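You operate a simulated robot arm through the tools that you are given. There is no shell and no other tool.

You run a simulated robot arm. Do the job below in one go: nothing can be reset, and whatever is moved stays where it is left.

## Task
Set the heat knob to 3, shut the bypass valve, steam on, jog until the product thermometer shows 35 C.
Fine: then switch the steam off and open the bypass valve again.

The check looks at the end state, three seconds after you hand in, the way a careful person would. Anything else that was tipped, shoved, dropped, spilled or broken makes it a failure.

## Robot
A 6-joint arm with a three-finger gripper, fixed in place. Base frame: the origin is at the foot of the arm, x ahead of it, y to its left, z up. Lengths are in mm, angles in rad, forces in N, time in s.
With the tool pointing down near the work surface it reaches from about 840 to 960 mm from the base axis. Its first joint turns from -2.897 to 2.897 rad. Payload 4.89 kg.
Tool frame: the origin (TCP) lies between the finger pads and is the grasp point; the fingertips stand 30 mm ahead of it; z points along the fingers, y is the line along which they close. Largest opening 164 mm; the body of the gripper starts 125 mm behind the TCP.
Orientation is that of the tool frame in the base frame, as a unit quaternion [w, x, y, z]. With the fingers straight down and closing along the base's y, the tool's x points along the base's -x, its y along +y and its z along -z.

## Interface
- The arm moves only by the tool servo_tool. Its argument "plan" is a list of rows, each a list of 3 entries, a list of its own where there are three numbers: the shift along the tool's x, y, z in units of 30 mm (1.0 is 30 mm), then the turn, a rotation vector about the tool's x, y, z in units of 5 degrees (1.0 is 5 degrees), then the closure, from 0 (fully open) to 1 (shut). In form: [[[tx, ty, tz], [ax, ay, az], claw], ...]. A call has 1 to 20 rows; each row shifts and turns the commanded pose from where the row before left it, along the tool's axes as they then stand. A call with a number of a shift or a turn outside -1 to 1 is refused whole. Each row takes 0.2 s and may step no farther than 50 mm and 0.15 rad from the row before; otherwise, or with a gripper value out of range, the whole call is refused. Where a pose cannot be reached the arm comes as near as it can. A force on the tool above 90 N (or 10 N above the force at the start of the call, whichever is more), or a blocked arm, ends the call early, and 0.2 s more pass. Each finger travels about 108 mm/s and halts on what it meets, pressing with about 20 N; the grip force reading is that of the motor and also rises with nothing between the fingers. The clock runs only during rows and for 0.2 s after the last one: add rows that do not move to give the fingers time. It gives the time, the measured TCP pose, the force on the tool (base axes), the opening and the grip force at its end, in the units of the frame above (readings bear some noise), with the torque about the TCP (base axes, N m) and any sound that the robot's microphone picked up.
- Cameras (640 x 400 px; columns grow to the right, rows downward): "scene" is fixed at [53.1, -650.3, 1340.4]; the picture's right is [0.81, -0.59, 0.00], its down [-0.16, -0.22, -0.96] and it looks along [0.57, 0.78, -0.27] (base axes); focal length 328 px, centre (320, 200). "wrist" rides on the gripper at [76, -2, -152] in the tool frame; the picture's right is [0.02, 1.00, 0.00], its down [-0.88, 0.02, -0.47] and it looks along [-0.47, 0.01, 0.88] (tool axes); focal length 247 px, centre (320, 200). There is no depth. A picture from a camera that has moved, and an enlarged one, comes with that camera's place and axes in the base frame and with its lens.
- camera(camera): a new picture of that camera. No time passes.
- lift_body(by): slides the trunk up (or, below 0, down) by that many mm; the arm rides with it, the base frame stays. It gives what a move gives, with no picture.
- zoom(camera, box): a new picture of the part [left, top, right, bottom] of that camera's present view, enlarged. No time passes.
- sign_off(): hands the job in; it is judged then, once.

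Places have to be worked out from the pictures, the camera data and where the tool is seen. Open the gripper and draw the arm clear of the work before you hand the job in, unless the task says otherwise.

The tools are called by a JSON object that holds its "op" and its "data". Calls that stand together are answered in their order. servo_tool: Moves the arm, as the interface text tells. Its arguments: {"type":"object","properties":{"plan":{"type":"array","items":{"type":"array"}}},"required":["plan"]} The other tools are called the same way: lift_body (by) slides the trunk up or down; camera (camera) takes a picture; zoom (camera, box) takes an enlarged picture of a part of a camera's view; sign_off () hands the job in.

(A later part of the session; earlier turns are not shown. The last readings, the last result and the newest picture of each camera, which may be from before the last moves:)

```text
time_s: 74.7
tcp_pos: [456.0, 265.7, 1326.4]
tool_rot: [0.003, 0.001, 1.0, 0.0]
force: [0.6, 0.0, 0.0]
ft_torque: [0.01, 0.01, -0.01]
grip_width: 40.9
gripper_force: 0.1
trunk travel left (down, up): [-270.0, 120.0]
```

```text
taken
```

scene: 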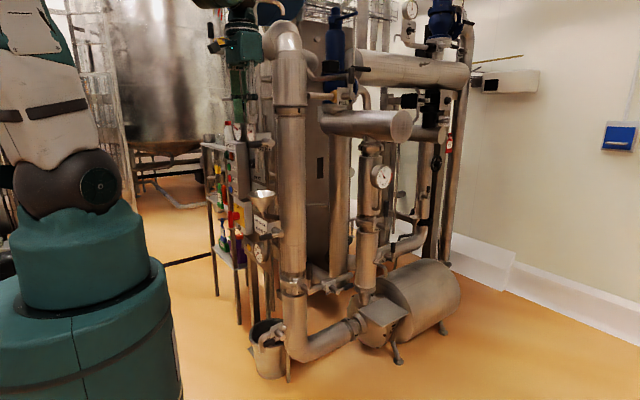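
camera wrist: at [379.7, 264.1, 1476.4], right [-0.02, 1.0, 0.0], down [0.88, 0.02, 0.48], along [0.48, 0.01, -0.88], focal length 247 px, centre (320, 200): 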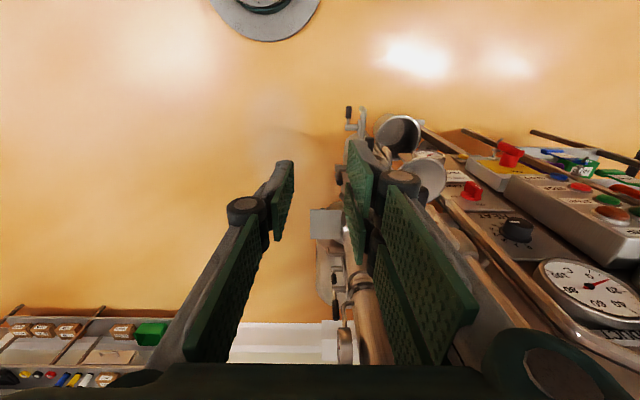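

Clear transit done. Now travel to about (700,120,1000) along the free −y side to view the BYPASS valve.

{"op": "servo_tool", "data": {"plan": [[[0, -0.9, 0.3], [0, 0, 0], 0.75], [[0, -0.9, 0.3], [0, 0, 0], 0.75], [[0, -0.9, 0.3], [0, 0, 0], 0.75], [[-0.7, -0.4, 0.8], [0, 0, 0], 0.75], [[-0.7, -0.4, 0.8], [0, 0, 0], 0.75], [[-0.7, -0.4, 0.8], [0, 0, 0], 0.75], [[-0.7, -0.4, 0.8], [0, 0, 0], 0.75], [[-0.7, -0.2, 0.8], [0, 0, 0], 0.75], [[-0.7, 0, 0.8], [0, 0, 0], 0.75], [[-0.7, 0, 0.8], [0, 0, 0], 0.75], [[-0.7, 0, 0.8], [0, 0, 0], 0.75], [[-0.7, 0, 0.8], [0, 0, 0], 0.75], [[-0.7, 0, 0.8], [0, 0, 0], 0.75], [[0, 0, 0], [0, 0, 0], 0.75]]}}

{"op": "camera", "data": {"camera": "wrist"}}

{"op": "camera", "data": {"camera": "scene"}}

```text
time_s: 77.7
tcp_pos: [667.1, 129.9, 1057.8]
tool_rot: [0.001, 0.001, 1.0, 0.0]
force: [0.8, 0.0, 0.1]
ft_torque: [-0.02, 0.13, 0.01]
grip_width: 41.0
gripper_force: 0.0
trunk travel left (down, up): [-270.0, 120.0]
```

```text
taken
camera wrist: at [591.1, 128.4, 1209.9], right [-0.02, 1.0, 0.0], down [0.88, 0.02, 0.48], along [0.48, 0.01, -0.88], focal length 247 px, centre (320, 200)
```

wrist: 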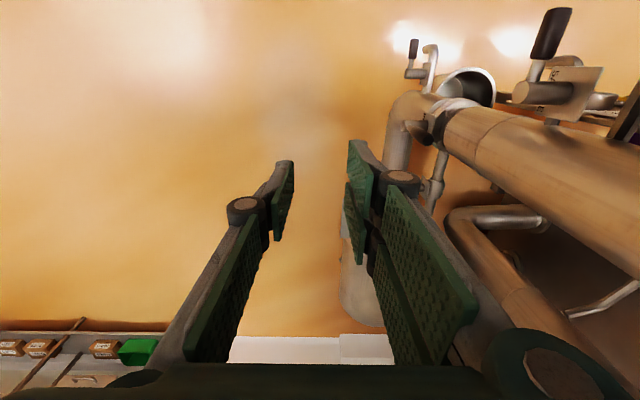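

```text
taken
```

scene: 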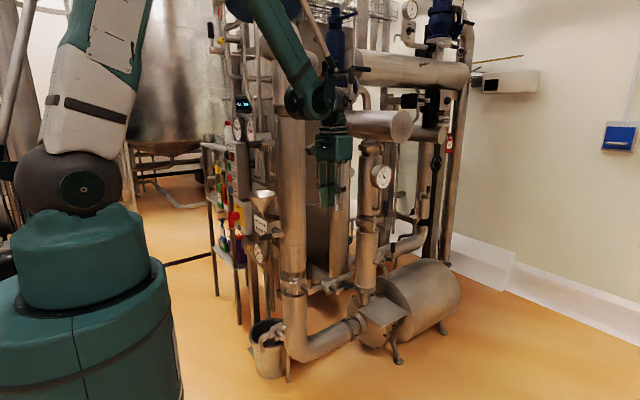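

The arm moves freely here. I zoom around where the bypass should appear.

{"op": "zoom", "data": {"camera": "wrist", "box": [380, 80, 540, 240]}}

{"op": "zoom", "data": {"camera": "scene", "box": [290, 250, 370, 310]}}

```text
2.50 times, centred on (460, 160) of wrist
camera zoom: at [591.1, 128.4, 1209.9], right [-0.02, 1.0, 0.0], down [0.88, 0.02, 0.48], along [0.48, 0.01, -0.88], focal length 617 px, centre (-30, 300)
```

zoom: 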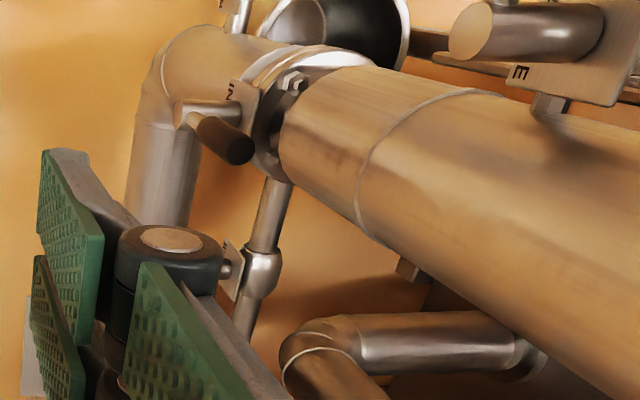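

```text
6.67 times, centred on (330, 280) of scene
camera zoom: at [53.1, -650.3, 1340.4], right [0.81, -0.59, 0.0], down [-0.16, -0.22, -0.96], along [0.57, 0.78, -0.27], focal length 2187 px, centre (253, -333)
```

zoom: 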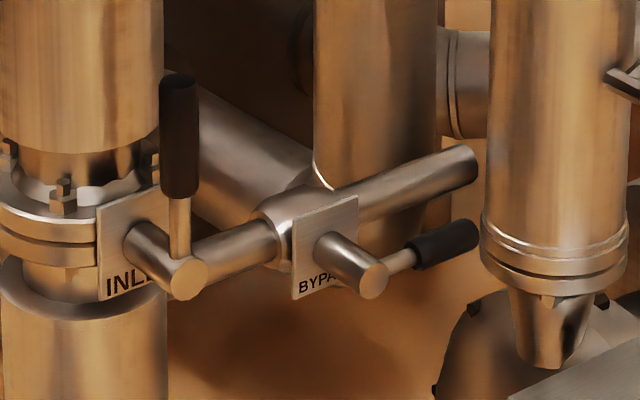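

Triangulation: BYPASS stem axis runs along −y at x≈913, z≈521, stem end y≈386; lever horizontal along +x (open), handle x≈961–1013 at y≈400. I lower the trunk in free space first, then tilt the tool toward +x/+y.

{"op": "lift_body", "data": {"by": -250}}

{"op": "camera", "data": {"camera": "wrist"}}

```text
time_s: 80.3
tcp_pos: [666.1, 129.3, 810.3]
tool_rot: [0.003, 0.002, 1.0, 0.0]
force: [0.3, 0.1, -0.3]
ft_torque: [-0.01, 0.02, 0.03]
grip_width: 41.0
gripper_force: 0.1
trunk travel left (down, up): [-20.0, 370.0]
```

```text
taken
camera wrist: at [590.1, 128.3, 960.6], right [-0.02, 1.0, 0.0], down [0.88, 0.02, 0.48], along [0.48, 0.01, -0.88], focal length 247 px, centre (320, 200)
```

wrist: 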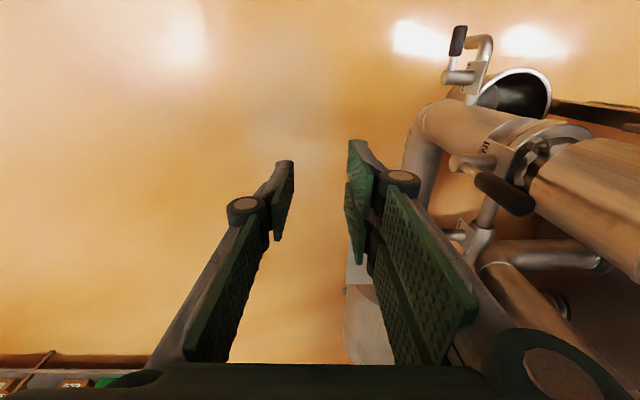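

{"op": "servo_tool", "data": {"plan": [[[-0.81, 0.38, 0.46], [0, 0, 0], 1], [[-0.81, 0.38, 0.46], [0, 0, 0], 1], [[-0.81, 0.38, 0.46], [0, 0, 0], 1], [[-0.81, 0.38, 0.46], [0, 0, 0], 1], [[-0.81, 0.38, 0.46], [0, 0, 0], 1], [[-0.81, 0.38, 0.46], [0, 0, 0], 1], [[-0.81, 0.38, 0.46], [0, 0, 0], 1], [[-0.81, 0.38, 0.46], [0, 0, 0], 1], [[0, 0, 0], [0, 0, 0], 1]]}}

{"op": "camera", "data": {"camera": "wrist"}}

```text
time_s: 82.3
tcp_pos: [859.6, 221.5, 700.7]
tool_rot: [0.002, 0.0, 1.0, 0.001]
force: [-0.3, -1.0, 0.9]
ft_torque: [0.03, -0.06, 0.01]
grip_width: 0.0
gripper_force: 20.3
trunk travel left (down, up): [-20.0, 370.0]
```

```text
taken
camera wrist: at [783.7, 219.4, 850.9], right [-0.02, 1.0, 0.0], down [0.88, 0.02, 0.48], along [0.48, 0.01, -0.88], focal length 247 px, centre (320, 200)
```

wrist: 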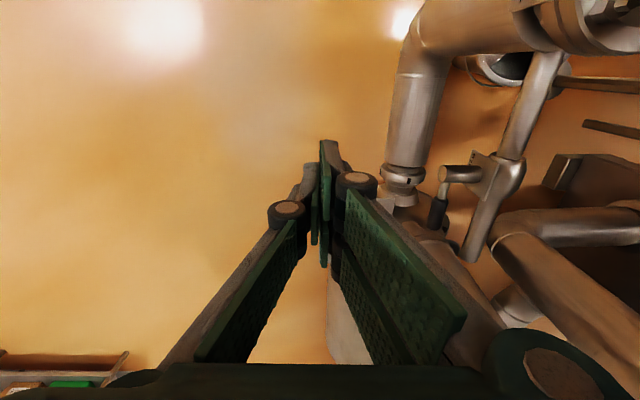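

Now the bypass valve is clearly visible. Zoom for an accurate fix.

{"op": "zoom", "data": {"camera": "wrist", "box": [380, 120, 540, 280]}}

```text
2.50 times, centred on (460, 200) of wrist
camera zoom: at [783.7, 219.4, 850.9], right [-0.02, 1.0, 0.0], down [0.88, 0.02, 0.48], along [0.48, 0.01, -0.88], focal length 617 px, centre (-30, 200)
```

zoom: 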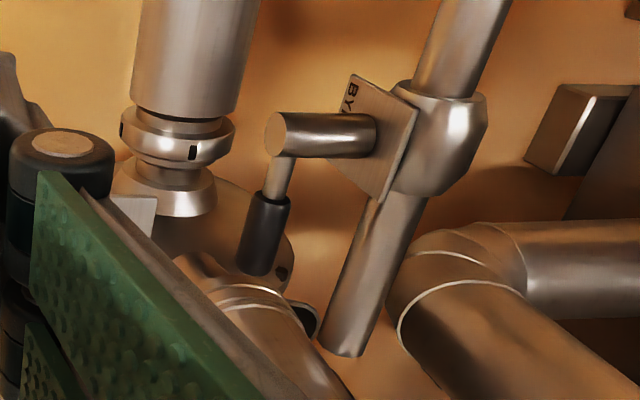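

Refined: stem end ≈(925,407,504), lever along +x at y≈418, tip ≈(1020,421,500). Now tilt the closed gripper 46° toward (+x,+y) in place.

{"op": "servo_tool", "data": {"plan": [[[0, 0, 0], [-0.764, -0.506, 0], 1], [[0, 0, 0], [-0.764, -0.506, 0], 1], [[0, 0, 0], [-0.764, -0.506, 0], 1], [[0, 0, 0], [-0.764, -0.506, 0], 1], [[0, 0, 0], [-0.764, -0.506, 0], 1], [[0, 0, 0], [0, 0, 0], 1]]}}

{"op": "camera", "data": {"camera": "wrist"}}

```text
time_s: 83.7
tcp_pos: [861.6, 220.8, 698.8]
tool_rot: [0.112, 0.001, 0.98, 0.165]
force: [0.0, 0.5, 0.2]
ft_torque: [-0.01, 0.03, 0.01]
grip_width: 0.1
gripper_force: 19.6
trunk travel left (down, up): [-20.0, 370.0]
```

```text
taken
camera wrist: at [754.2, 172.2, 821.3], right [-0.06, 0.95, 0.32], down [0.75, -0.17, 0.64], along [0.66, 0.28, -0.7], focal length 247 px, centre (320, 200)
```

wrist: 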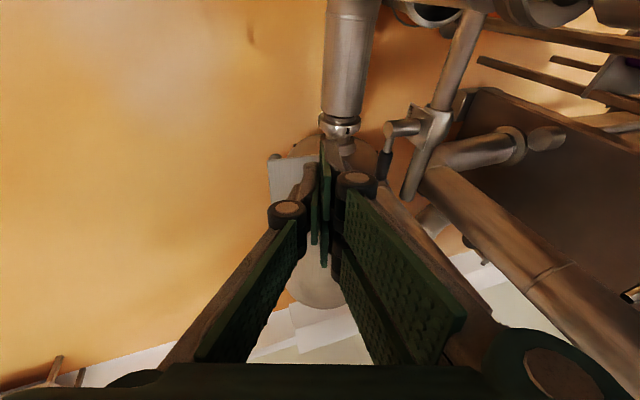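

Tilt half done with no drift. Zoom for a second fix, and continue the tilt.

{"op": "zoom", "data": {"camera": "wrist", "box": [350, 90, 470, 210]}}

{"op": "servo_tool", "data": {"plan": [[[0, 0, 0], [-0.764, -0.506, 0], 1], [[0, 0, 0], [-0.764, -0.506, 0], 1], [[0, 0, 0], [-0.764, -0.506, 0], 1], [[0, 0, 0], [-0.764, -0.506, 0], 1], [[0, 0, 0], [-0.764, -0.506, 0], 1], [[0, 0, 0], [0, 0, 0], 1]]}}

{"op": "camera", "data": {"camera": "wrist"}}

{"op": "zoom", "data": {"camera": "wrist", "box": [300, 40, 460, 200]}}

{"op": "camera", "data": {"camera": "scene"}}

```text
3.33 times, centred on (410, 150) of wrist
camera zoom: at [754.2, 172.2, 821.3], right [-0.06, 0.95, 0.32], down [0.75, -0.17, 0.64], along [0.66, 0.28, -0.7], focal length 823 px, centre (20, 367)
```

zoom: 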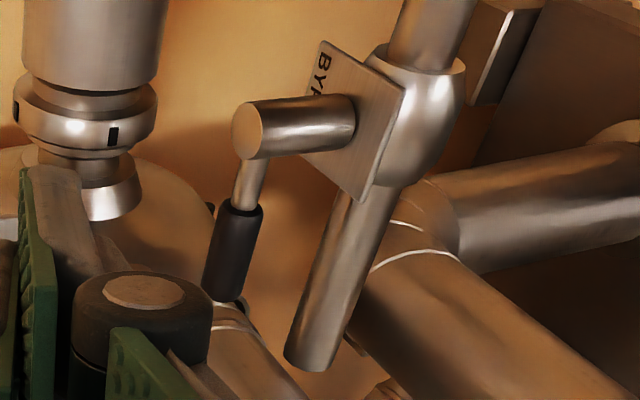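

```text
time_s: 85.1
tcp_pos: [861.9, 220.9, 700.9]
tool_rot: [0.218, 0.0, 0.92, 0.324]
force: [0.3, 0.1, 0.2]
ft_torque: [-0.06, 0.0, -0.04]
grip_width: 0.2
gripper_force: 19.6
trunk travel left (down, up): [-20.0, 370.0]
```

```text
taken
camera wrist: at [732.5, 138.8, 773.4], right [-0.16, 0.79, 0.59], down [0.6, -0.39, 0.69], along [0.78, 0.47, -0.42], focal length 247 px, centre (320, 200)
```

wrist: 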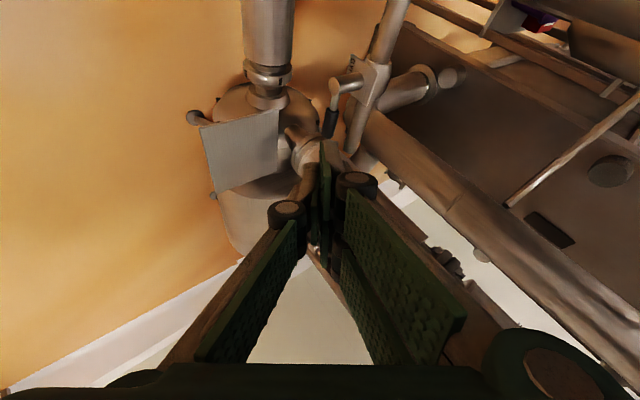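

```text
2.50 times, centred on (380, 120) of wrist
camera zoom: at [732.5, 138.8, 773.4], right [-0.16, 0.79, 0.59], down [0.6, -0.39, 0.69], along [0.78, 0.47, -0.42], focal length 617 px, centre (170, 400)
```

zoom: 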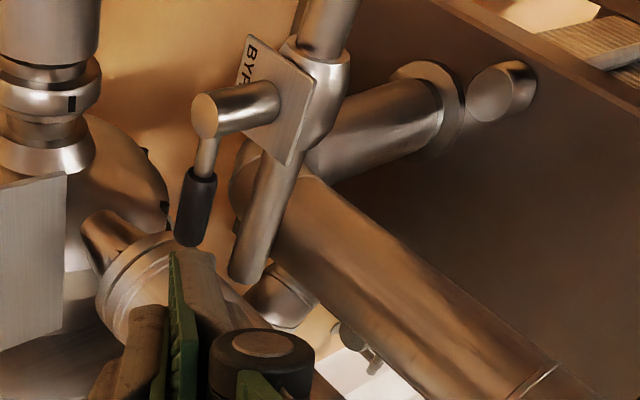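

```text
taken
```

scene: 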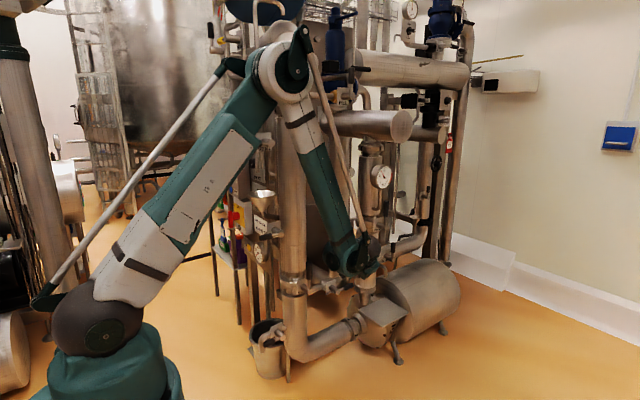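

Close-range triangulation: pivot ≈(924,·,498), lever along +x at y≈421, tip ≈(1028,421,497). The tool axis is (0.40,0.60,−0.69). I advance 200 mm along it toward a point just below the lever and re-check.

{"op": "servo_tool", "data": {"plan": [[[0.07, -0.16, 0.6], [0, 0, 0], 1], [[0.07, -0.17, 0.9], [0, 0, 0], 1], [[0, 0, 0.9], [0, 0, 0], 1], [[0, 0, 0.9], [0, 0, 0], 1], [[0, 0, 0.9], [0, 0, 0], 1], [[0, 0, 0.9], [0, 0, 0], 1], [[0, 0, 0.9], [0, 0, 0], 1], [[0, 0, 0], [0, 0, 0], 1]]}}

{"op": "camera", "data": {"camera": "wrist"}}

{"op": "zoom", "data": {"camera": "wrist", "box": [240, 60, 440, 260]}}

{"op": "zoom", "data": {"camera": "scene", "box": [290, 230, 390, 310]}}

```text
time_s: 86.9
tcp_pos: [931.6, 319.6, 567.1]
tool_rot: [0.217, 0.0, 0.921, 0.323]
force: [-0.4, 0.7, 1.1]
ft_torque: [-0.05, 0.02, -0.03]
grip_width: 0.0
gripper_force: 19.6
trunk travel left (down, up): [-20.0, 370.0]
```

```text
taken
camera wrist: at [802.1, 238.3, 640.8], right [-0.16, 0.79, 0.59], down [0.6, -0.39, 0.69], along [0.78, 0.47, -0.42], focal length 247 px, centre (320, 200)
```

wrist: 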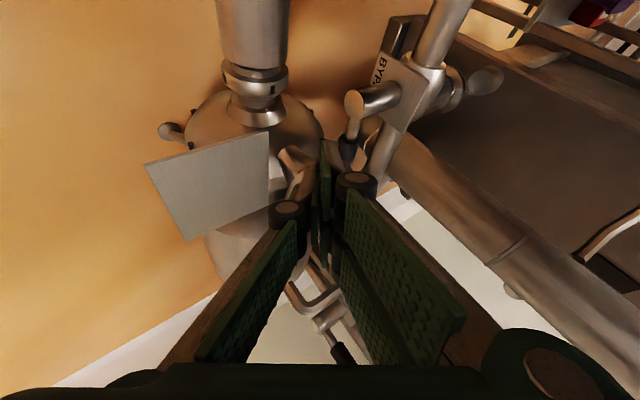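

```text
2.00 times, centred on (340, 160) of wrist
camera zoom: at [802.1, 238.3, 640.8], right [-0.16, 0.79, 0.59], down [0.6, -0.39, 0.69], along [0.78, 0.47, -0.42], focal length 494 px, centre (280, 280)
```

zoom: 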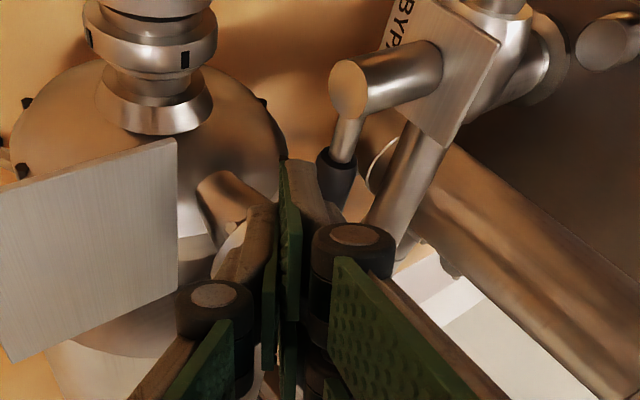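

```text
5.00 times, centred on (340, 270) of scene
camera zoom: at [53.1, -650.3, 1340.4], right [0.81, -0.59, 0.0], down [-0.16, -0.22, -0.96], along [0.57, 0.78, -0.27], focal length 1640 px, centre (220, -150)
```

zoom: 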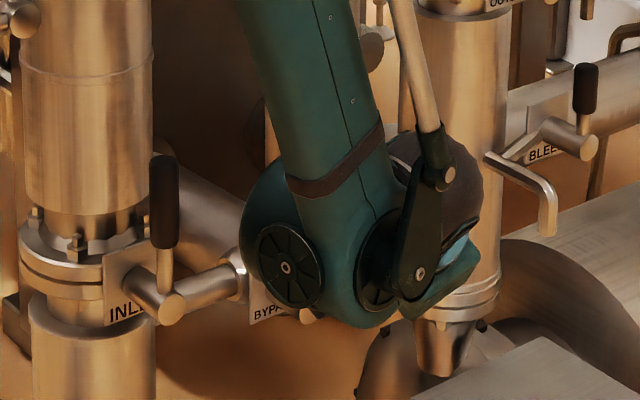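

The projection of my estimate matches within a few px. Advance another 130 mm along the axis and re-check.

{"op": "servo_tool", "data": {"plan": [[[0, 0.03, 0.75], [0, 0, 0], 1], [[0, 0.03, 0.75], [0, 0, 0], 1], [[0, 0, 0.75], [0, 0, 0], 1], [[0, 0, 0.75], [0, 0, 0], 1], [[0, 0, 0.7], [0, 0, 0], 1], [[0, 0, 0.6], [0, 0, 0], 1], [[0, 0, 0], [0, 0, 0], 1]]}}

{"op": "zoom", "data": {"camera": "wrist", "box": [240, 60, 440, 260]}}

```text
time_s: 88.5
tcp_pos: [985.6, 397.4, 479.2]
tool_rot: [0.219, 0.002, 0.921, 0.324]
force: [-4.8, -41.3, 9.7]
ft_torque: [0.86, -0.17, -0.41]
grip_width: 0.0
gripper_force: 20.0
trunk travel left (down, up): [-20.0, 370.0]
```

```text
2.00 times, centred on (340, 160) of wrist
camera zoom: at [855.5, 315.2, 552.7], right [-0.16, 0.79, 0.59], down [0.6, -0.39, 0.69], along [0.78, 0.46, -0.42], focal length 494 px, centre (280, 280)
```

zoom: 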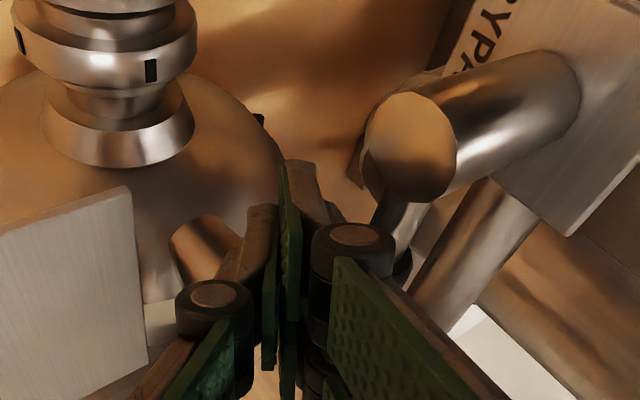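

There's a −41 N side force: the finger knuckle on this side touches the lever. I back out along the axis and roll the gripper −90° so the flat side (no knuckle) faces the lever.

{"op": "servo_tool", "data": {"plan": [[[0, -0.1, -0.6], [0, 0, 0], 1], [[0, 0, -0.8], [0, 0, 0], 1], [[0, 0, -0.8], [0, 0, 0], 1], [[0, 0, -0.8], [0, 0, 0], 1], [[0, 0, 0], [0, 0, 0], 1]]}}

{"op": "servo_tool", "data": {"plan": [[[0, 0, 0], [0, 0, -1], 1], [[0, 0, 0], [0, 0, -1], 1], [[0, 0, 0], [0, 0, -1], 1], [[0, 0, 0], [0, 0, -1], 1], [[0, 0, 0], [0, 0, -1], 1], [[0, 0, 0], [0, 0, -1], 1], [[0, 0, 0], [0, 0, 0], 1]]}}

{"op": "zoom", "data": {"camera": "wrist", "box": [200, 40, 460, 260]}}

```text
time_s: 89.7
tcp_pos: [945.8, 341.8, 539.2]
tool_rot: [0.218, 0.0, 0.921, 0.324]
force: [0.8, -0.4, 0.0]
ft_torque: [0.03, 0.01, 0.03]
grip_width: 0.0
gripper_force: 19.8
trunk travel left (down, up): [-20.0, 370.0]
```

```text
time_s: 91.3
tcp_pos: [945.6, 343.7, 539.7]
tool_rot: [0.294, -0.238, 0.889, 0.257]
force: [-0.1, -1.0, 0.4]
ft_torque: [-0.02, 0.01, -0.03]
grip_width: 0.0
gripper_force: 19.8
trunk travel left (down, up): [-20.0, 370.0]
```

```text
1.82 times, centred on (330, 150) of wrist
camera zoom: at [832.8, 229.7, 594.6], right [-0.59, 0.75, 0.3], down [0.43, -0.03, 0.9], along [0.68, 0.66, -0.3], focal length 449 px, centre (302, 291)
```

zoom: 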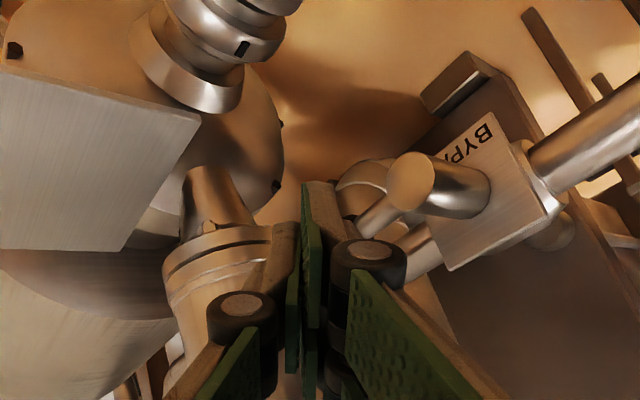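

Rolling works. Continue the remaining 60°.

{"op": "servo_tool", "data": {"plan": [[[0, 0, 0], [0, 0, -1], 1], [[0, 0, 0], [0, 0, -1], 1], [[0, 0, 0], [0, 0, -1], 1], [[0, 0, 0], [0, 0, -1], 1], [[0, 0, 0], [0, 0, -1], 1], [[0, 0, 0], [0, 0, -1], 1], [[0, 0, 0], [0, 0, -1], 1], [[0, 0, 0], [0, 0, -1], 1], [[0, 0, 0], [0, 0, -1], 1], [[0, 0, 0], [0, 0, -1], 1], [[0, 0, 0], [0, 0, -1], 1], [[0, 0, 0], [0, 0, -1], 1], [[0, 0, 0], [0, 0, 0], 1]]}}

{"op": "camera", "data": {"camera": "wrist"}}

{"op": "zoom", "data": {"camera": "wrist", "box": [260, 80, 440, 220]}}

```text
time_s: 94.1
tcp_pos: [946.9, 345.0, 539.2]
tool_rot: [0.383, -0.651, 0.651, 0.074]
force: [0.3, 0.1, 0.8]
ft_torque: [-0.02, 0.03, -0.01]
grip_width: 0.1
gripper_force: 19.8
trunk travel left (down, up): [-20.0, 370.0]
```

```text
taken
camera wrist: at [898.9, 191.2, 599.1], right [-0.9, 0.12, -0.41], down [-0.33, 0.42, 0.85], along [0.28, 0.9, -0.33], focal length 247 px, centre (320, 200)
```

wrist: 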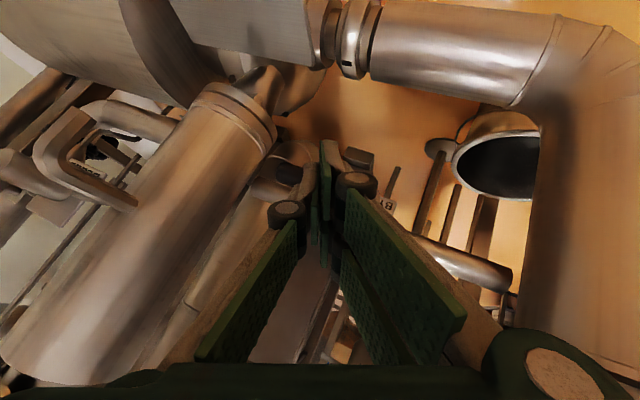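

```text
2.86 times, centred on (350, 150) of wrist
camera zoom: at [898.9, 191.2, 599.1], right [-0.9, 0.12, -0.41], down [-0.33, 0.42, 0.85], along [0.28, 0.9, -0.33], focal length 706 px, centre (234, 343)
```

zoom: 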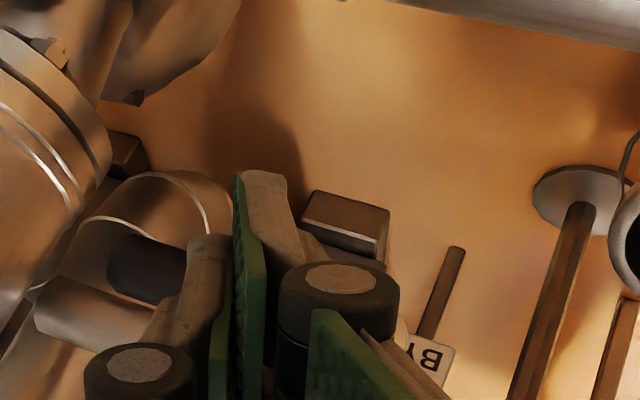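

The gripper is rolled with no drift and the handle projects where I expect. Advance 138 mm along the axis to pass the closed fingertips under the handle.

{"op": "servo_tool", "data": {"plan": [[[0.17, -0.07, 0.5], [0, 0, 0], 1], [[0, 0, 0.8], [0, 0, 0], 1], [[0, 0, 0.8], [0, 0, 0], 1], [[0, 0, 0.8], [0, 0, 0], 1], [[0, 0, 0.8], [0, 0, 0], 1], [[0, 0, 0.5], [0, 0, 0], 1], [[0, 0, 0.4], [0, 0, 0], 1], [[0, 0, 0], [0, 0, 0], 1]]}}

{"op": "camera", "data": {"camera": "wrist"}}

{"op": "zoom", "data": {"camera": "wrist", "box": [220, 80, 440, 260]}}

```text
time_s: 95.9
tcp_pos: [1005.2, 422.4, 442.1]
tool_rot: [-0.383, 0.651, -0.651, -0.076]
force: [-0.7, -0.3, -0.1]
ft_torque: [-0.01, -0.02, -0.04]
grip_width: 0.0
gripper_force: 19.6
trunk travel left (down, up): [-20.0, 370.0]
```

```text
taken
camera wrist: at [957.1, 270.3, 501.3], right [-0.9, 0.12, -0.41], down [-0.33, 0.42, 0.85], along [0.28, 0.9, -0.33], focal length 247 px, centre (320, 200)
```

wrist: 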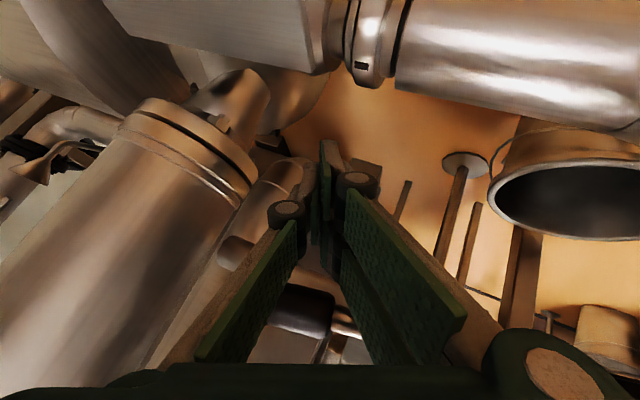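

```text
2.22 times, centred on (330, 170) of wrist
camera zoom: at [957.1, 270.3, 501.3], right [-0.9, 0.12, -0.41], down [-0.33, 0.42, 0.85], along [0.28, 0.9, -0.33], focal length 549 px, centre (298, 267)
```

zoom: 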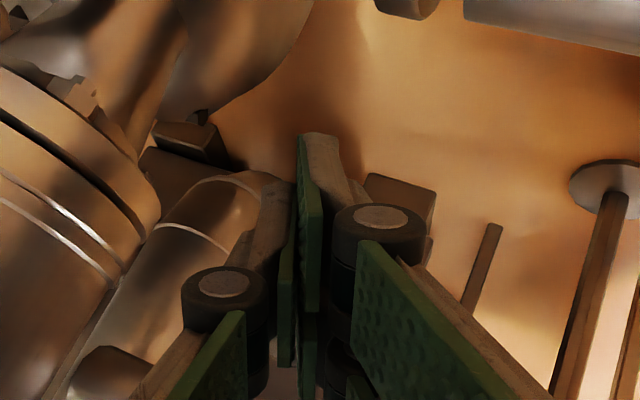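

Under the handle with no contact; the handle is visible above the fingers. Lift straight up slowly and watch for contact.

{"op": "servo_tool", "data": {"plan": [[[-0.24, -0.16, -0.28], [0, 0, 0], 1], [[-0.24, -0.16, -0.28], [0, 0, 0], 1], [[-0.24, -0.16, -0.28], [0, 0, 0], 1], [[0, 0, 0], [0, 0, 0], 1]]}}

{"op": "camera", "data": {"camera": "wrist"}}

```text
time_s: 96.9
tcp_pos: [1004.8, 421.2, 477.3]
tool_rot: [0.382, -0.651, 0.651, 0.075]
force: [2.3, -7.5, -0.9]
ft_torque: [0.42, 0.05, 0.37]
grip_width: 0.0
gripper_force: 20.2
trunk travel left (down, up): [-20.0, 370.0]
```

```text
taken
camera wrist: at [956.3, 269.5, 538.0], right [-0.9, 0.13, -0.41], down [-0.33, 0.42, 0.85], along [0.28, 0.9, -0.33], focal length 247 px, centre (320, 200)
```

wrist: 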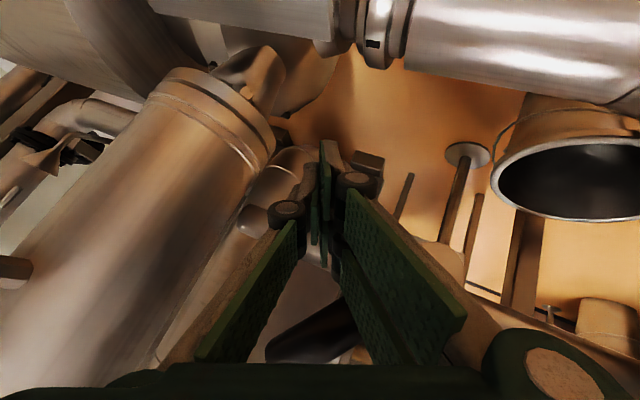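

The handle has started to rotate up with little force. Continue along the arc around the pivot to ~45°.

{"op": "servo_tool", "data": {"plan": [[[-0.23, -0.355, -0.22], [0, 0, 0], 1], [[-0.24, -0.16, -0.28], [0, 0, 0], 1], [[-0.24, -0.16, -0.28], [0, 0, 0], 1], [[-0.24, -0.055, -0.306], [0, 0, 0], 1], [[-0.24, -0.055, -0.306], [0, 0, 0], 1], [[0, 0, 0], [0, 0, 0], 1]]}}

{"op": "camera", "data": {"camera": "wrist"}}

{"op": "zoom", "data": {"camera": "scene", "box": [290, 230, 410, 310]}}

```text
time_s: 98.3
tcp_pos: [1004.3, 420.7, 537.4]
tool_rot: [0.383, -0.651, 0.651, 0.076]
force: [0.5, 0.0, -0.3]
ft_torque: [-0.02, -0.01, 0.03]
grip_width: 0.1
gripper_force: 20.0
trunk travel left (down, up): [-20.0, 370.0]
```

```text
taken
camera wrist: at [956.1, 269.0, 597.0], right [-0.9, 0.12, -0.41], down [-0.33, 0.42, 0.85], along [0.28, 0.9, -0.33], focal length 247 px, centre (320, 200)
```

wrist: 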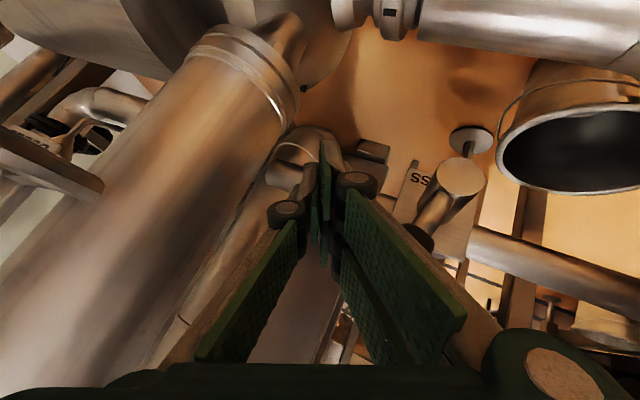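

```text
5.00 times, centred on (350, 270) of scene
camera zoom: at [53.1, -650.3, 1340.4], right [0.81, -0.59, 0.0], down [-0.16, -0.22, -0.96], along [0.57, 0.78, -0.27], focal length 1640 px, centre (170, -150)
```

zoom: 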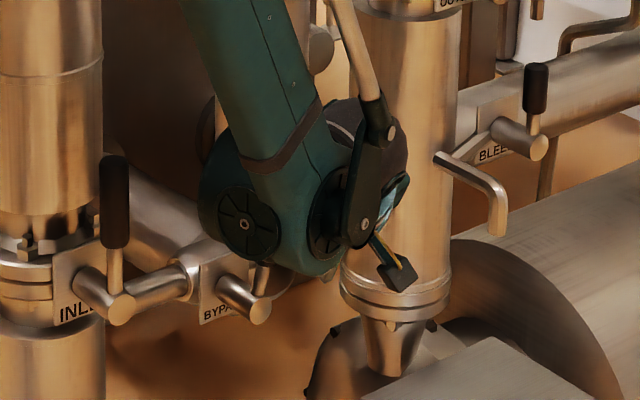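

The lever seems to be nearly vertical now, with zero contact force. Zoom to measure its angle.

{"op": "zoom", "data": {"camera": "wrist", "box": [360, 120, 520, 260]}}

{"op": "zoom", "data": {"camera": "scene", "box": [315, 265, 365, 305]}}

```text
2.86 times, centred on (440, 190) of wrist
camera zoom: at [956.1, 269.0, 597.0], right [-0.9, 0.12, -0.41], down [-0.33, 0.42, 0.85], along [0.28, 0.9, -0.33], focal length 706 px, centre (-23, 229)
```

zoom: 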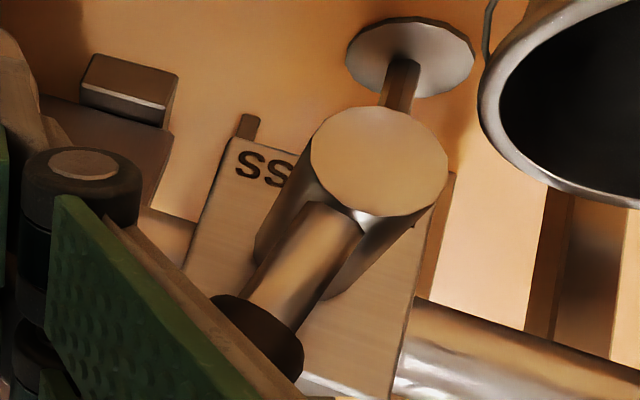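

```text
10.00 times, centred on (340, 285) of scene
camera zoom: at [53.1, -650.3, 1340.4], right [0.81, -0.59, 0.0], down [-0.16, -0.22, -0.96], along [0.57, 0.78, -0.27], focal length 3280 px, centre (120, -650)
```

zoom: 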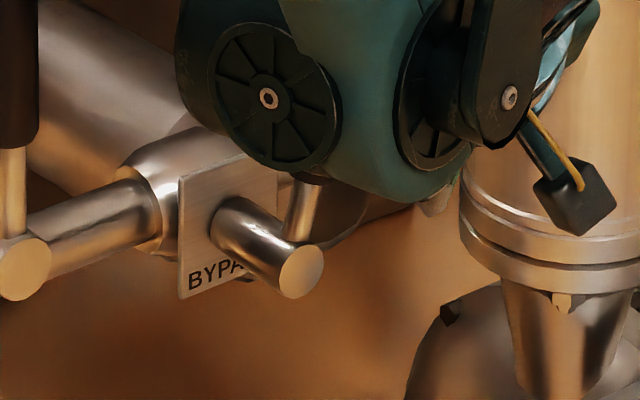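

The lever is at about 80° (leaning slightly to +x). I push further toward −x in small steps, watching the force.

{"op": "servo_tool", "data": {"plan": [[[-0.047, 0.3, -0.134], [0, 0, 0], 1], [[0, 0, 0], [0, 0, 0], 1]]}}

{"op": "zoom", "data": {"camera": "scene", "box": [315, 265, 365, 305]}}

```text
time_s: 98.9
tcp_pos: [994.6, 420.8, 537.5]
tool_rot: [0.383, -0.651, 0.651, 0.077]
force: [0.5, -1.3, 0.6]
ft_torque: [0.08, -0.02, 0.08]
grip_width: 0.1
gripper_force: 19.9
trunk travel left (down, up): [-20.0, 370.0]
```

```text
10.00 times, centred on (340, 285) of scene
camera zoom: at [53.1, -650.3, 1340.4], right [0.81, -0.59, 0.0], down [-0.16, -0.22, -0.96], along [0.57, 0.78, -0.27], focal length 3280 px, centre (120, -650)
```

zoom: 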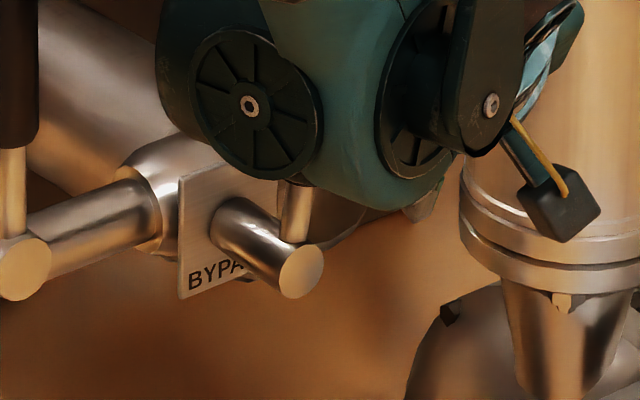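

The lever rod now looks vertical like the INLET's. I nudge 4 mm more to see if it is at its stop.

{"op": "servo_tool", "data": {"plan": [[[-0.02, 0.12, -0.054], [0, 0, 0], 1], [[0, 0, 0], [0, 0, 0], 1]]}}

{"op": "zoom", "data": {"camera": "scene", "box": [315, 265, 365, 305]}}

{"op": "zoom", "data": {"camera": "wrist", "box": [360, 120, 520, 260]}}

```text
time_s: 99.5
tcp_pos: [991.1, 421.6, 536.7]
tool_rot: [-0.383, 0.651, -0.651, -0.076]
force: [-0.8, 0.4, 0.7]
ft_torque: [0.02, 0.04, -0.04]
grip_width: 0.1
gripper_force: 19.7
trunk travel left (down, up): [-20.0, 370.0]
```

```text
10.00 times, centred on (340, 285) of scene
camera zoom: at [53.1, -650.3, 1340.4], right [0.81, -0.59, 0.0], down [-0.16, -0.22, -0.96], along [0.57, 0.78, -0.27], focal length 3280 px, centre (120, -650)
```

zoom: 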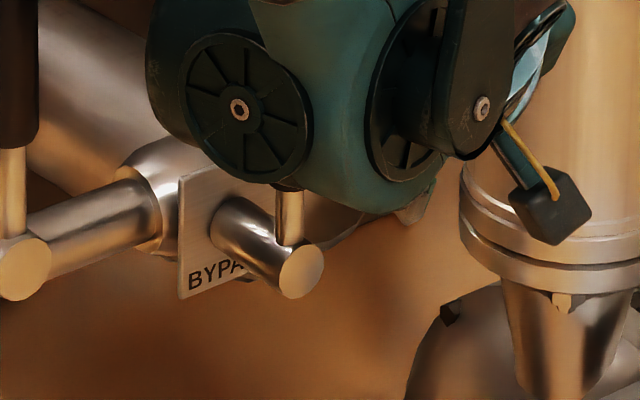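

```text
2.86 times, centred on (440, 190) of wrist
camera zoom: at [942.1, 269.6, 596.9], right [-0.9, 0.12, -0.41], down [-0.33, 0.42, 0.85], along [0.28, 0.9, -0.33], focal length 706 px, centre (-23, 229)
```

zoom: 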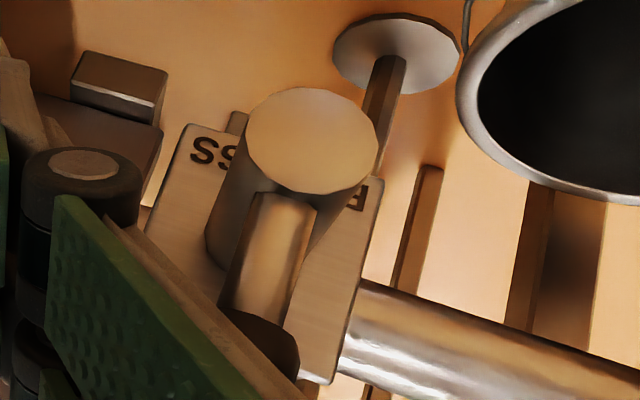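

{"op": "servo_tool", "data": {"plan": [[[-0.02, 0.12, -0.054], [0, 0, 0], 1], [[0, 0, 0], [0, 0, 0], 1]]}}

{"op": "zoom", "data": {"camera": "scene", "box": [315, 265, 365, 305]}}

```text
time_s: 100.1
tcp_pos: [985.5, 420.1, 536.9]
tool_rot: [-0.382, 0.651, -0.651, -0.075]
force: [0.2, 0.7, -0.1]
ft_torque: [0.01, -0.01, 0.02]
grip_width: 0.1
gripper_force: 20.1
trunk travel left (down, up): [-20.0, 370.0]
```

```text
10.00 times, centred on (340, 285) of scene
camera zoom: at [53.1, -650.3, 1340.4], right [0.81, -0.59, 0.0], down [-0.16, -0.22, -0.96], along [0.57, 0.78, -0.27], focal length 3280 px, centre (120, -650)
```

zoom: 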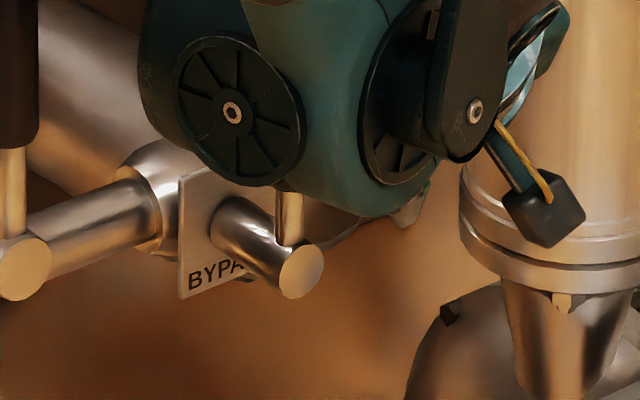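

The lever no longer moved: it has settled at its stop, vertical — BYPASS shut. I move slightly +x away from it, then withdraw along the tool axis.

{"op": "servo_tool", "data": {"plan": [[[0.118, -0.754, 0.335], [0, 0, 0], 1], [[0, 0, -0.8], [0, 0, 0], 1], [[0, 0, -0.9], [0, 0, 0], 1], [[0, 0, -0.9], [0, 0, 0], 1], [[0, 0, -0.9], [0, 0, 0], 1], [[0, 0, -0.9], [0, 0, 0], 1], [[0, 0, -0.9], [0, 0, 0], 1], [[0, 0, -0.9], [0, 0, 0], 1], [[0, 0, -0.9], [0, 0, 0], 1], [[0, 0, 0], [0, 0, 0], 1]]}}

{"op": "camera", "data": {"camera": "wrist"}}

{"op": "zoom", "data": {"camera": "scene", "box": [290, 240, 370, 305]}}

```text
time_s: 102.3
tcp_pos: [927.5, 294.4, 684.2]
tool_rot: [0.383, -0.651, 0.652, 0.075]
force: [-0.4, 0.7, 0.6]
ft_torque: [0.01, 0.0, -0.01]
grip_width: 0.2
gripper_force: 19.8
trunk travel left (down, up): [-20.0, 370.0]
```

```text
taken
camera wrist: at [879.2, 141.6, 744.5], right [-0.9, 0.12, -0.41], down [-0.33, 0.42, 0.85], along [0.28, 0.9, -0.33], focal length 247 px, centre (320, 200)
```

wrist: 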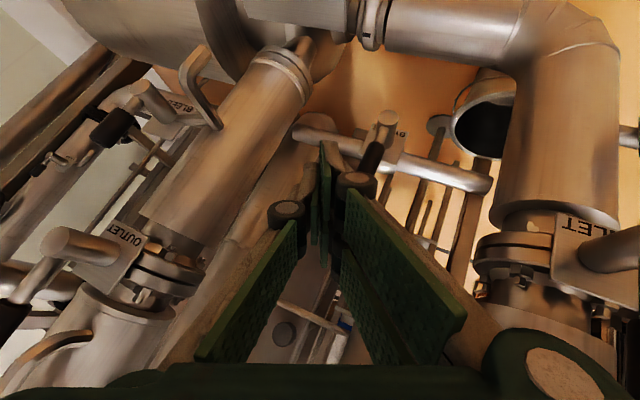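

```text
6.15 times, centred on (330, 272) of scene
camera zoom: at [53.1, -650.3, 1340.4], right [0.81, -0.59, 0.0], down [-0.16, -0.22, -0.96], along [0.57, 0.78, -0.27], focal length 2018 px, centre (258, -246)
```

zoom: 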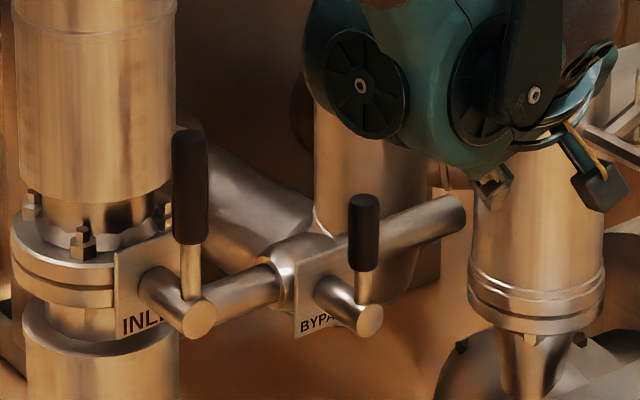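

BYPASS is shut (lever vertical, across its pipe). Now I head back: unroll +90°, then untilt to vertical.

{"op": "servo_tool", "data": {"plan": [[[0, 0, -0.5], [0, 0, 1], 1], [[0, 0, -0.5], [0, 0, 1], 1], [[0, 0, 0], [0, 0, 1], 1], [[0, 0, 0], [0, 0, 1], 1], [[0, 0, 0], [0, 0, 1], 1], [[0, 0, 0], [0, 0, 1], 1], [[0, 0, 0], [0, 0, 1], 1], [[0, 0, 0], [0, 0, 1], 1], [[0, 0, 0], [0, 0, 1], 1], [[0, 0, 0], [0, 0, 1], 1], [[0, 0, 0], [0, 0, 1], 1], [[0, 0, 0], [0, 0, 1], 1], [[0, 0, 0], [0, 0, 1], 1], [[0, 0, 0], [0, 0, 1], 1], [[0, 0, 0], [0, 0, 1], 1], [[0, 0, 0], [0, 0, 1], 1], [[0, 0, 0], [0, 0, 1], 1], [[0, 0, 0], [0, 0, 1], 1]]}}

{"op": "servo_tool", "data": {"plan": [[[0, 0, 0], [0.764, 0.506, 0], 1], [[0, 0, 0], [0.764, 0.506, 0], 1], [[0, 0, 0], [0.764, 0.506, 0], 1], [[0, 0, 0], [0.764, 0.506, 0], 1], [[0, 0, 0], [0.764, 0.506, 0], 1], [[0, 0, 0], [0.764, 0.506, 0], 1], [[0, 0, 0], [0.764, 0.506, 0], 1], [[0, 0, 0], [0.764, 0.506, 0], 1], [[0, 0, 0], [0.764, 0.506, 0], 1], [[0, 0, 0], [0.764, 0.506, 0], 1], [[0, 0, 0], [0, 0, 0], 1]]}}

```text
time_s: 106.1
tcp_pos: [913.9, 277.7, 707.1]
tool_rot: [0.219, 0.0, 0.92, 0.324]
force: [-0.6, 0.1, 0.0]
ft_torque: [0.01, 0.0, 0.01]
grip_width: 0.0
gripper_force: 19.7
trunk travel left (down, up): [-20.0, 370.0]
```

```text
time_s: 108.5
tcp_pos: [913.6, 275.2, 706.5]
tool_rot: [0.002, 0.002, 1.0, 0.0]
force: [-0.1, -0.5, 0.2]
ft_torque: [0.03, -0.05, 0.0]
grip_width: 0.1
gripper_force: 20.0
trunk travel left (down, up): [-20.0, 370.0]
```

Vertical again. Travel back along the free −y side, raising as before.

{"op": "servo_tool", "data": {"plan": [[[0.91, -0.54, -0.72], [0, 0, 0], 0.9], [[0.91, -0.54, -0.72], [0, 0, 0], 0.9], [[0.91, -0.54, -0.72], [0, 0, 0], 0.9], [[0.91, -0.54, -0.72], [0, 0, 0], 0.9], [[0.91, -0.54, -0.72], [0, 0, 0], 0.9], [[0.91, -0.54, -0.72], [0, 0, 0], 0.9], [[0.91, -0.54, -0.72], [0, 0, 0], 0.9], [[0.91, -0.54, -0.72], [0, 0, 0], 0.9], [[0.91, -0.54, -0.72], [0, 0, 0], 0.9], [[0, 0, 0], [0, 0, 0], 0.9]]}}

{"op": "lift_body", "data": {"by": 105}}

{"op": "zoom", "data": {"camera": "scene", "box": [215, 100, 285, 160]}}

```text
time_s: 110.7
tcp_pos: [665.8, 130.7, 899.0]
tool_rot: [0.003, 0.001, 1.0, -0.001]
force: [1.4, 0.8, -0.5]
ft_torque: [-0.08, 0.12, 0.0]
grip_width: 16.8
gripper_force: 0.0
trunk travel left (down, up): [-20.0, 370.0]
```

```text
time_s: 112.0
tcp_pos: [665.3, 131.2, 1003.6]
tool_rot: [0.003, 0.002, 1.0, 0.0]
force: [1.4, 0.3, 0.7]
ft_torque: [-0.03, 0.01, 0.02]
grip_width: 16.3
gripper_force: 0.1
trunk travel left (down, up): [-125.0, 265.0]
```

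```text
6.67 times, centred on (250, 130) of scene
camera zoom: at [53.1, -650.3, 1340.4], right [0.81, -0.59, 0.0], down [-0.16, -0.22, -0.96], along [0.57, 0.78, -0.27], focal length 2187 px, centre (787, 667)
```

zoom: 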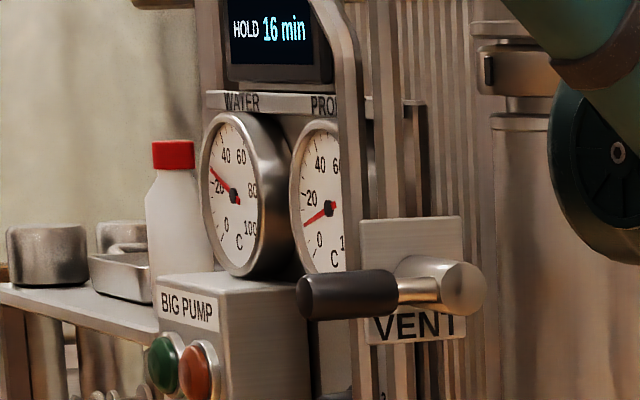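

{"op": "servo_tool", "data": {"plan": [[[0.7, 0, -0.8], [0, 0, 0], 0.9], [[0.7, 0, -0.8], [0, 0, 0], 0.9], [[0.7, 0, -0.8], [0, 0, 0], 0.9], [[0.7, 0, -0.8], [0, 0, 0], 0.9], [[0.7, 0, -0.8], [0, 0, 0], 0.9], [[0.7, 0, -0.8], [0, 0, 0], 0.9], [[0.7, 0, -0.8], [0, 0, 0], 0.9], [[0.7, 0, -0.8], [0, 0, 0], 0.9], [[0.7, 0, -0.8], [0, 0, 0], 0.9], [[0.7, 0, -0.8], [0, 0, 0], 0.9], [[0, 0.9, -0.56], [0, 0, 0], 0.9], [[0, 0.9, -0.56], [0, 0, 0], 0.9], [[0, 0.9, -0.56], [0, 0, 0], 0.9], [[0, 0.9, -0.56], [0, 0, 0], 0.9], [[0, 0.9, -0.56], [0, 0, 0], 0.9], [[0, 0, 0], [0, 0, 0], 0.9]]}}

```text
time_s: 115.4
tcp_pos: [455.2, 267.7, 1327.3]
tool_rot: [0.003, 0.003, 1.0, 0.0]
force: [1.2, -0.1, 0.7]
ft_torque: [-0.01, 0.07, -0.01]
grip_width: 16.4
gripper_force: 0.0
trunk travel left (down, up): [-125.0, 265.0]
```

{"op": "servo_tool", "data": {"plan": [[[-0.07, 0.94, 0], [0, 0, 0], 0.9], [[-0.07, 0.94, 0], [0, 0, 0], 0.9], [[-0.07, 0.94, 0], [0, 0, 0], 0.9], [[-0.07, 0.94, 0], [0, 0, 0], 0.9], [[-0.07, 0.94, 0], [0, 0, 0], 0.9], [[-0.07, 0.94, 0], [0, 0, 0], 0.9], [[-0.07, 0.94, 0], [0, 0, 0], 0.9], [[-0.07, 0.94, 0], [0, 0, 0], 0.9], [[-0.07, 0.94, 0], [0, 0, 0], 0.9], [[-0.07, 0.94, 0], [0, 0, 0], 0.9], [[-0.07, 0.94, 0], [0, 0, 0], 0.9], [[-0.07, 0.94, 0], [0, 0, 0], 0.9], [[-0.07, 0.94, 0], [0, 0, 0], 0.9], [[0, 0, 0], [0, 0, 0.8], 0.9], [[0, 0, 0], [0, 0, 0.8], 0.9], [[0, 0, 0], [0, 0, 0.8], 0.9], [[0, 0, 0], [0, 0, 0.8], 0.9], [[0, 0, 0], [0, 0, 0], 0.9]]}}

```text
time_s: 119.2
tcp_pos: [482.2, 632.8, 1327.2]
tool_rot: [0.003, 0.141, 0.99, 0.0]
force: [0.1, -0.3, -0.6]
ft_torque: [0.02, -0.04, 0.01]
grip_width: 16.3
gripper_force: 0.1
trunk travel left (down, up): [-125.0, 265.0]
```

Lower to z≈1030 in front of the panel (free space at x≈482).

{"op": "servo_tool", "data": {"plan": [[[0, 0, 1], [0, 0, 0], 0.9], [[0, 0, 1], [0, 0, 0], 0.9], [[0, 0, 1], [0, 0, 0], 0.9], [[0, 0, 1], [0, 0, 0], 0.9], [[0, 0, 1], [0, 0, 0], 0.9], [[0, 0, 1], [0, 0, 0], 0.9], [[0, 0, 1], [0, 0, 0], 0.9], [[0, 0, 1], [0, 0, 0], 0.9], [[0, 0, 1], [0, 0, 0], 0.9], [[0, 0, 1], [0, 0, 0], 0.9], [[0, 0, 0], [0, 0, 0], 0.9]]}}

{"op": "camera", "data": {"camera": "wrist"}}

```text
time_s: 121.6
tcp_pos: [483.9, 632.7, 1025.2]
tool_rot: [0.003, 0.141, 0.99, 0.0]
force: [-0.5, 0.8, 0.4]
ft_torque: [0.0, -0.04, 0.01]
grip_width: 16.5
gripper_force: 0.0
trunk travel left (down, up): [-125.0, 265.0]
```

```text
taken
camera wrist: at [409.8, 651.8, 1176.7], right [0.26, 0.97, 0.0], down [0.85, -0.23, 0.48], along [0.46, -0.12, -0.88], focal length 247 px, centre (320, 200)
```

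wrist: 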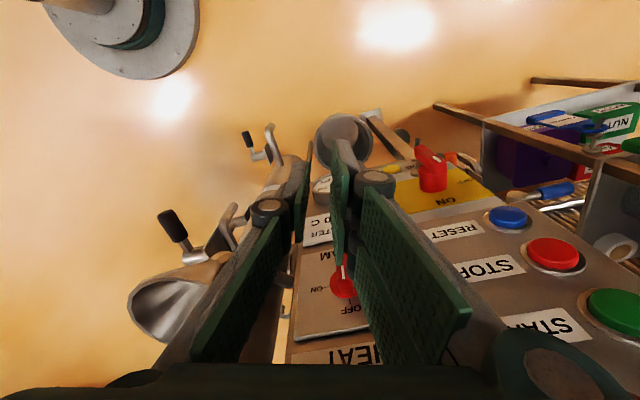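

{"op": "servo_tool", "data": {"plan": [[[0, 0, 0], [0, -1, 0], 0.9], [[0, 0, 0], [0, -1, 0], 0.9], [[0, 0, 0], [0, -1, 0], 0.9], [[0, 0, 0], [0, -1, 0], 0.9], [[0, 0, 0], [0, -1, 0], 0.9], [[0, 0, 0], [0, -1, 0], 0.9], [[0, 0, 0], [0, -1, 0], 0.9], [[0, 0, 0], [0, -1, 0], 0.9], [[0, 0, 0], [0, -1, 0], 0.9], [[0, 0, 0], [0, -1, 0], 0.9], [[0, 0, 0], [0, 0, 0], 0.9]]}}

```text
time_s: 124.0
tcp_pos: [485.4, 632.8, 1025.8]
tool_rot: [0.42, 0.128, 0.897, -0.059]
force: [0.1, -0.6, 0.4]
ft_torque: [-0.02, 0.01, 0.02]
grip_width: 16.4
gripper_force: 0.1
trunk travel left (down, up): [-125.0, 265.0]
```

{"op": "servo_tool", "data": {"plan": [[[0, 0, 0], [0, -1, 0], 0.9], [[0, 0, 0], [0, -1, 0], 0.9], [[0, 0, 0], [0, -1, 0], 0.9], [[0, 0, 0], [0, -1, 0], 0.9], [[0, 0, 0], [0, 0, 0], 0.9]]}}

```text
time_s: 125.2
tcp_pos: [485.6, 633.4, 1026.2]
tool_rot: [0.57, 0.115, 0.809, -0.08]
force: [-0.1, -0.4, 0.0]
ft_torque: [0.02, -0.03, 0.03]
grip_width: 16.4
gripper_force: 0.0
trunk travel left (down, up): [-125.0, 265.0]
```

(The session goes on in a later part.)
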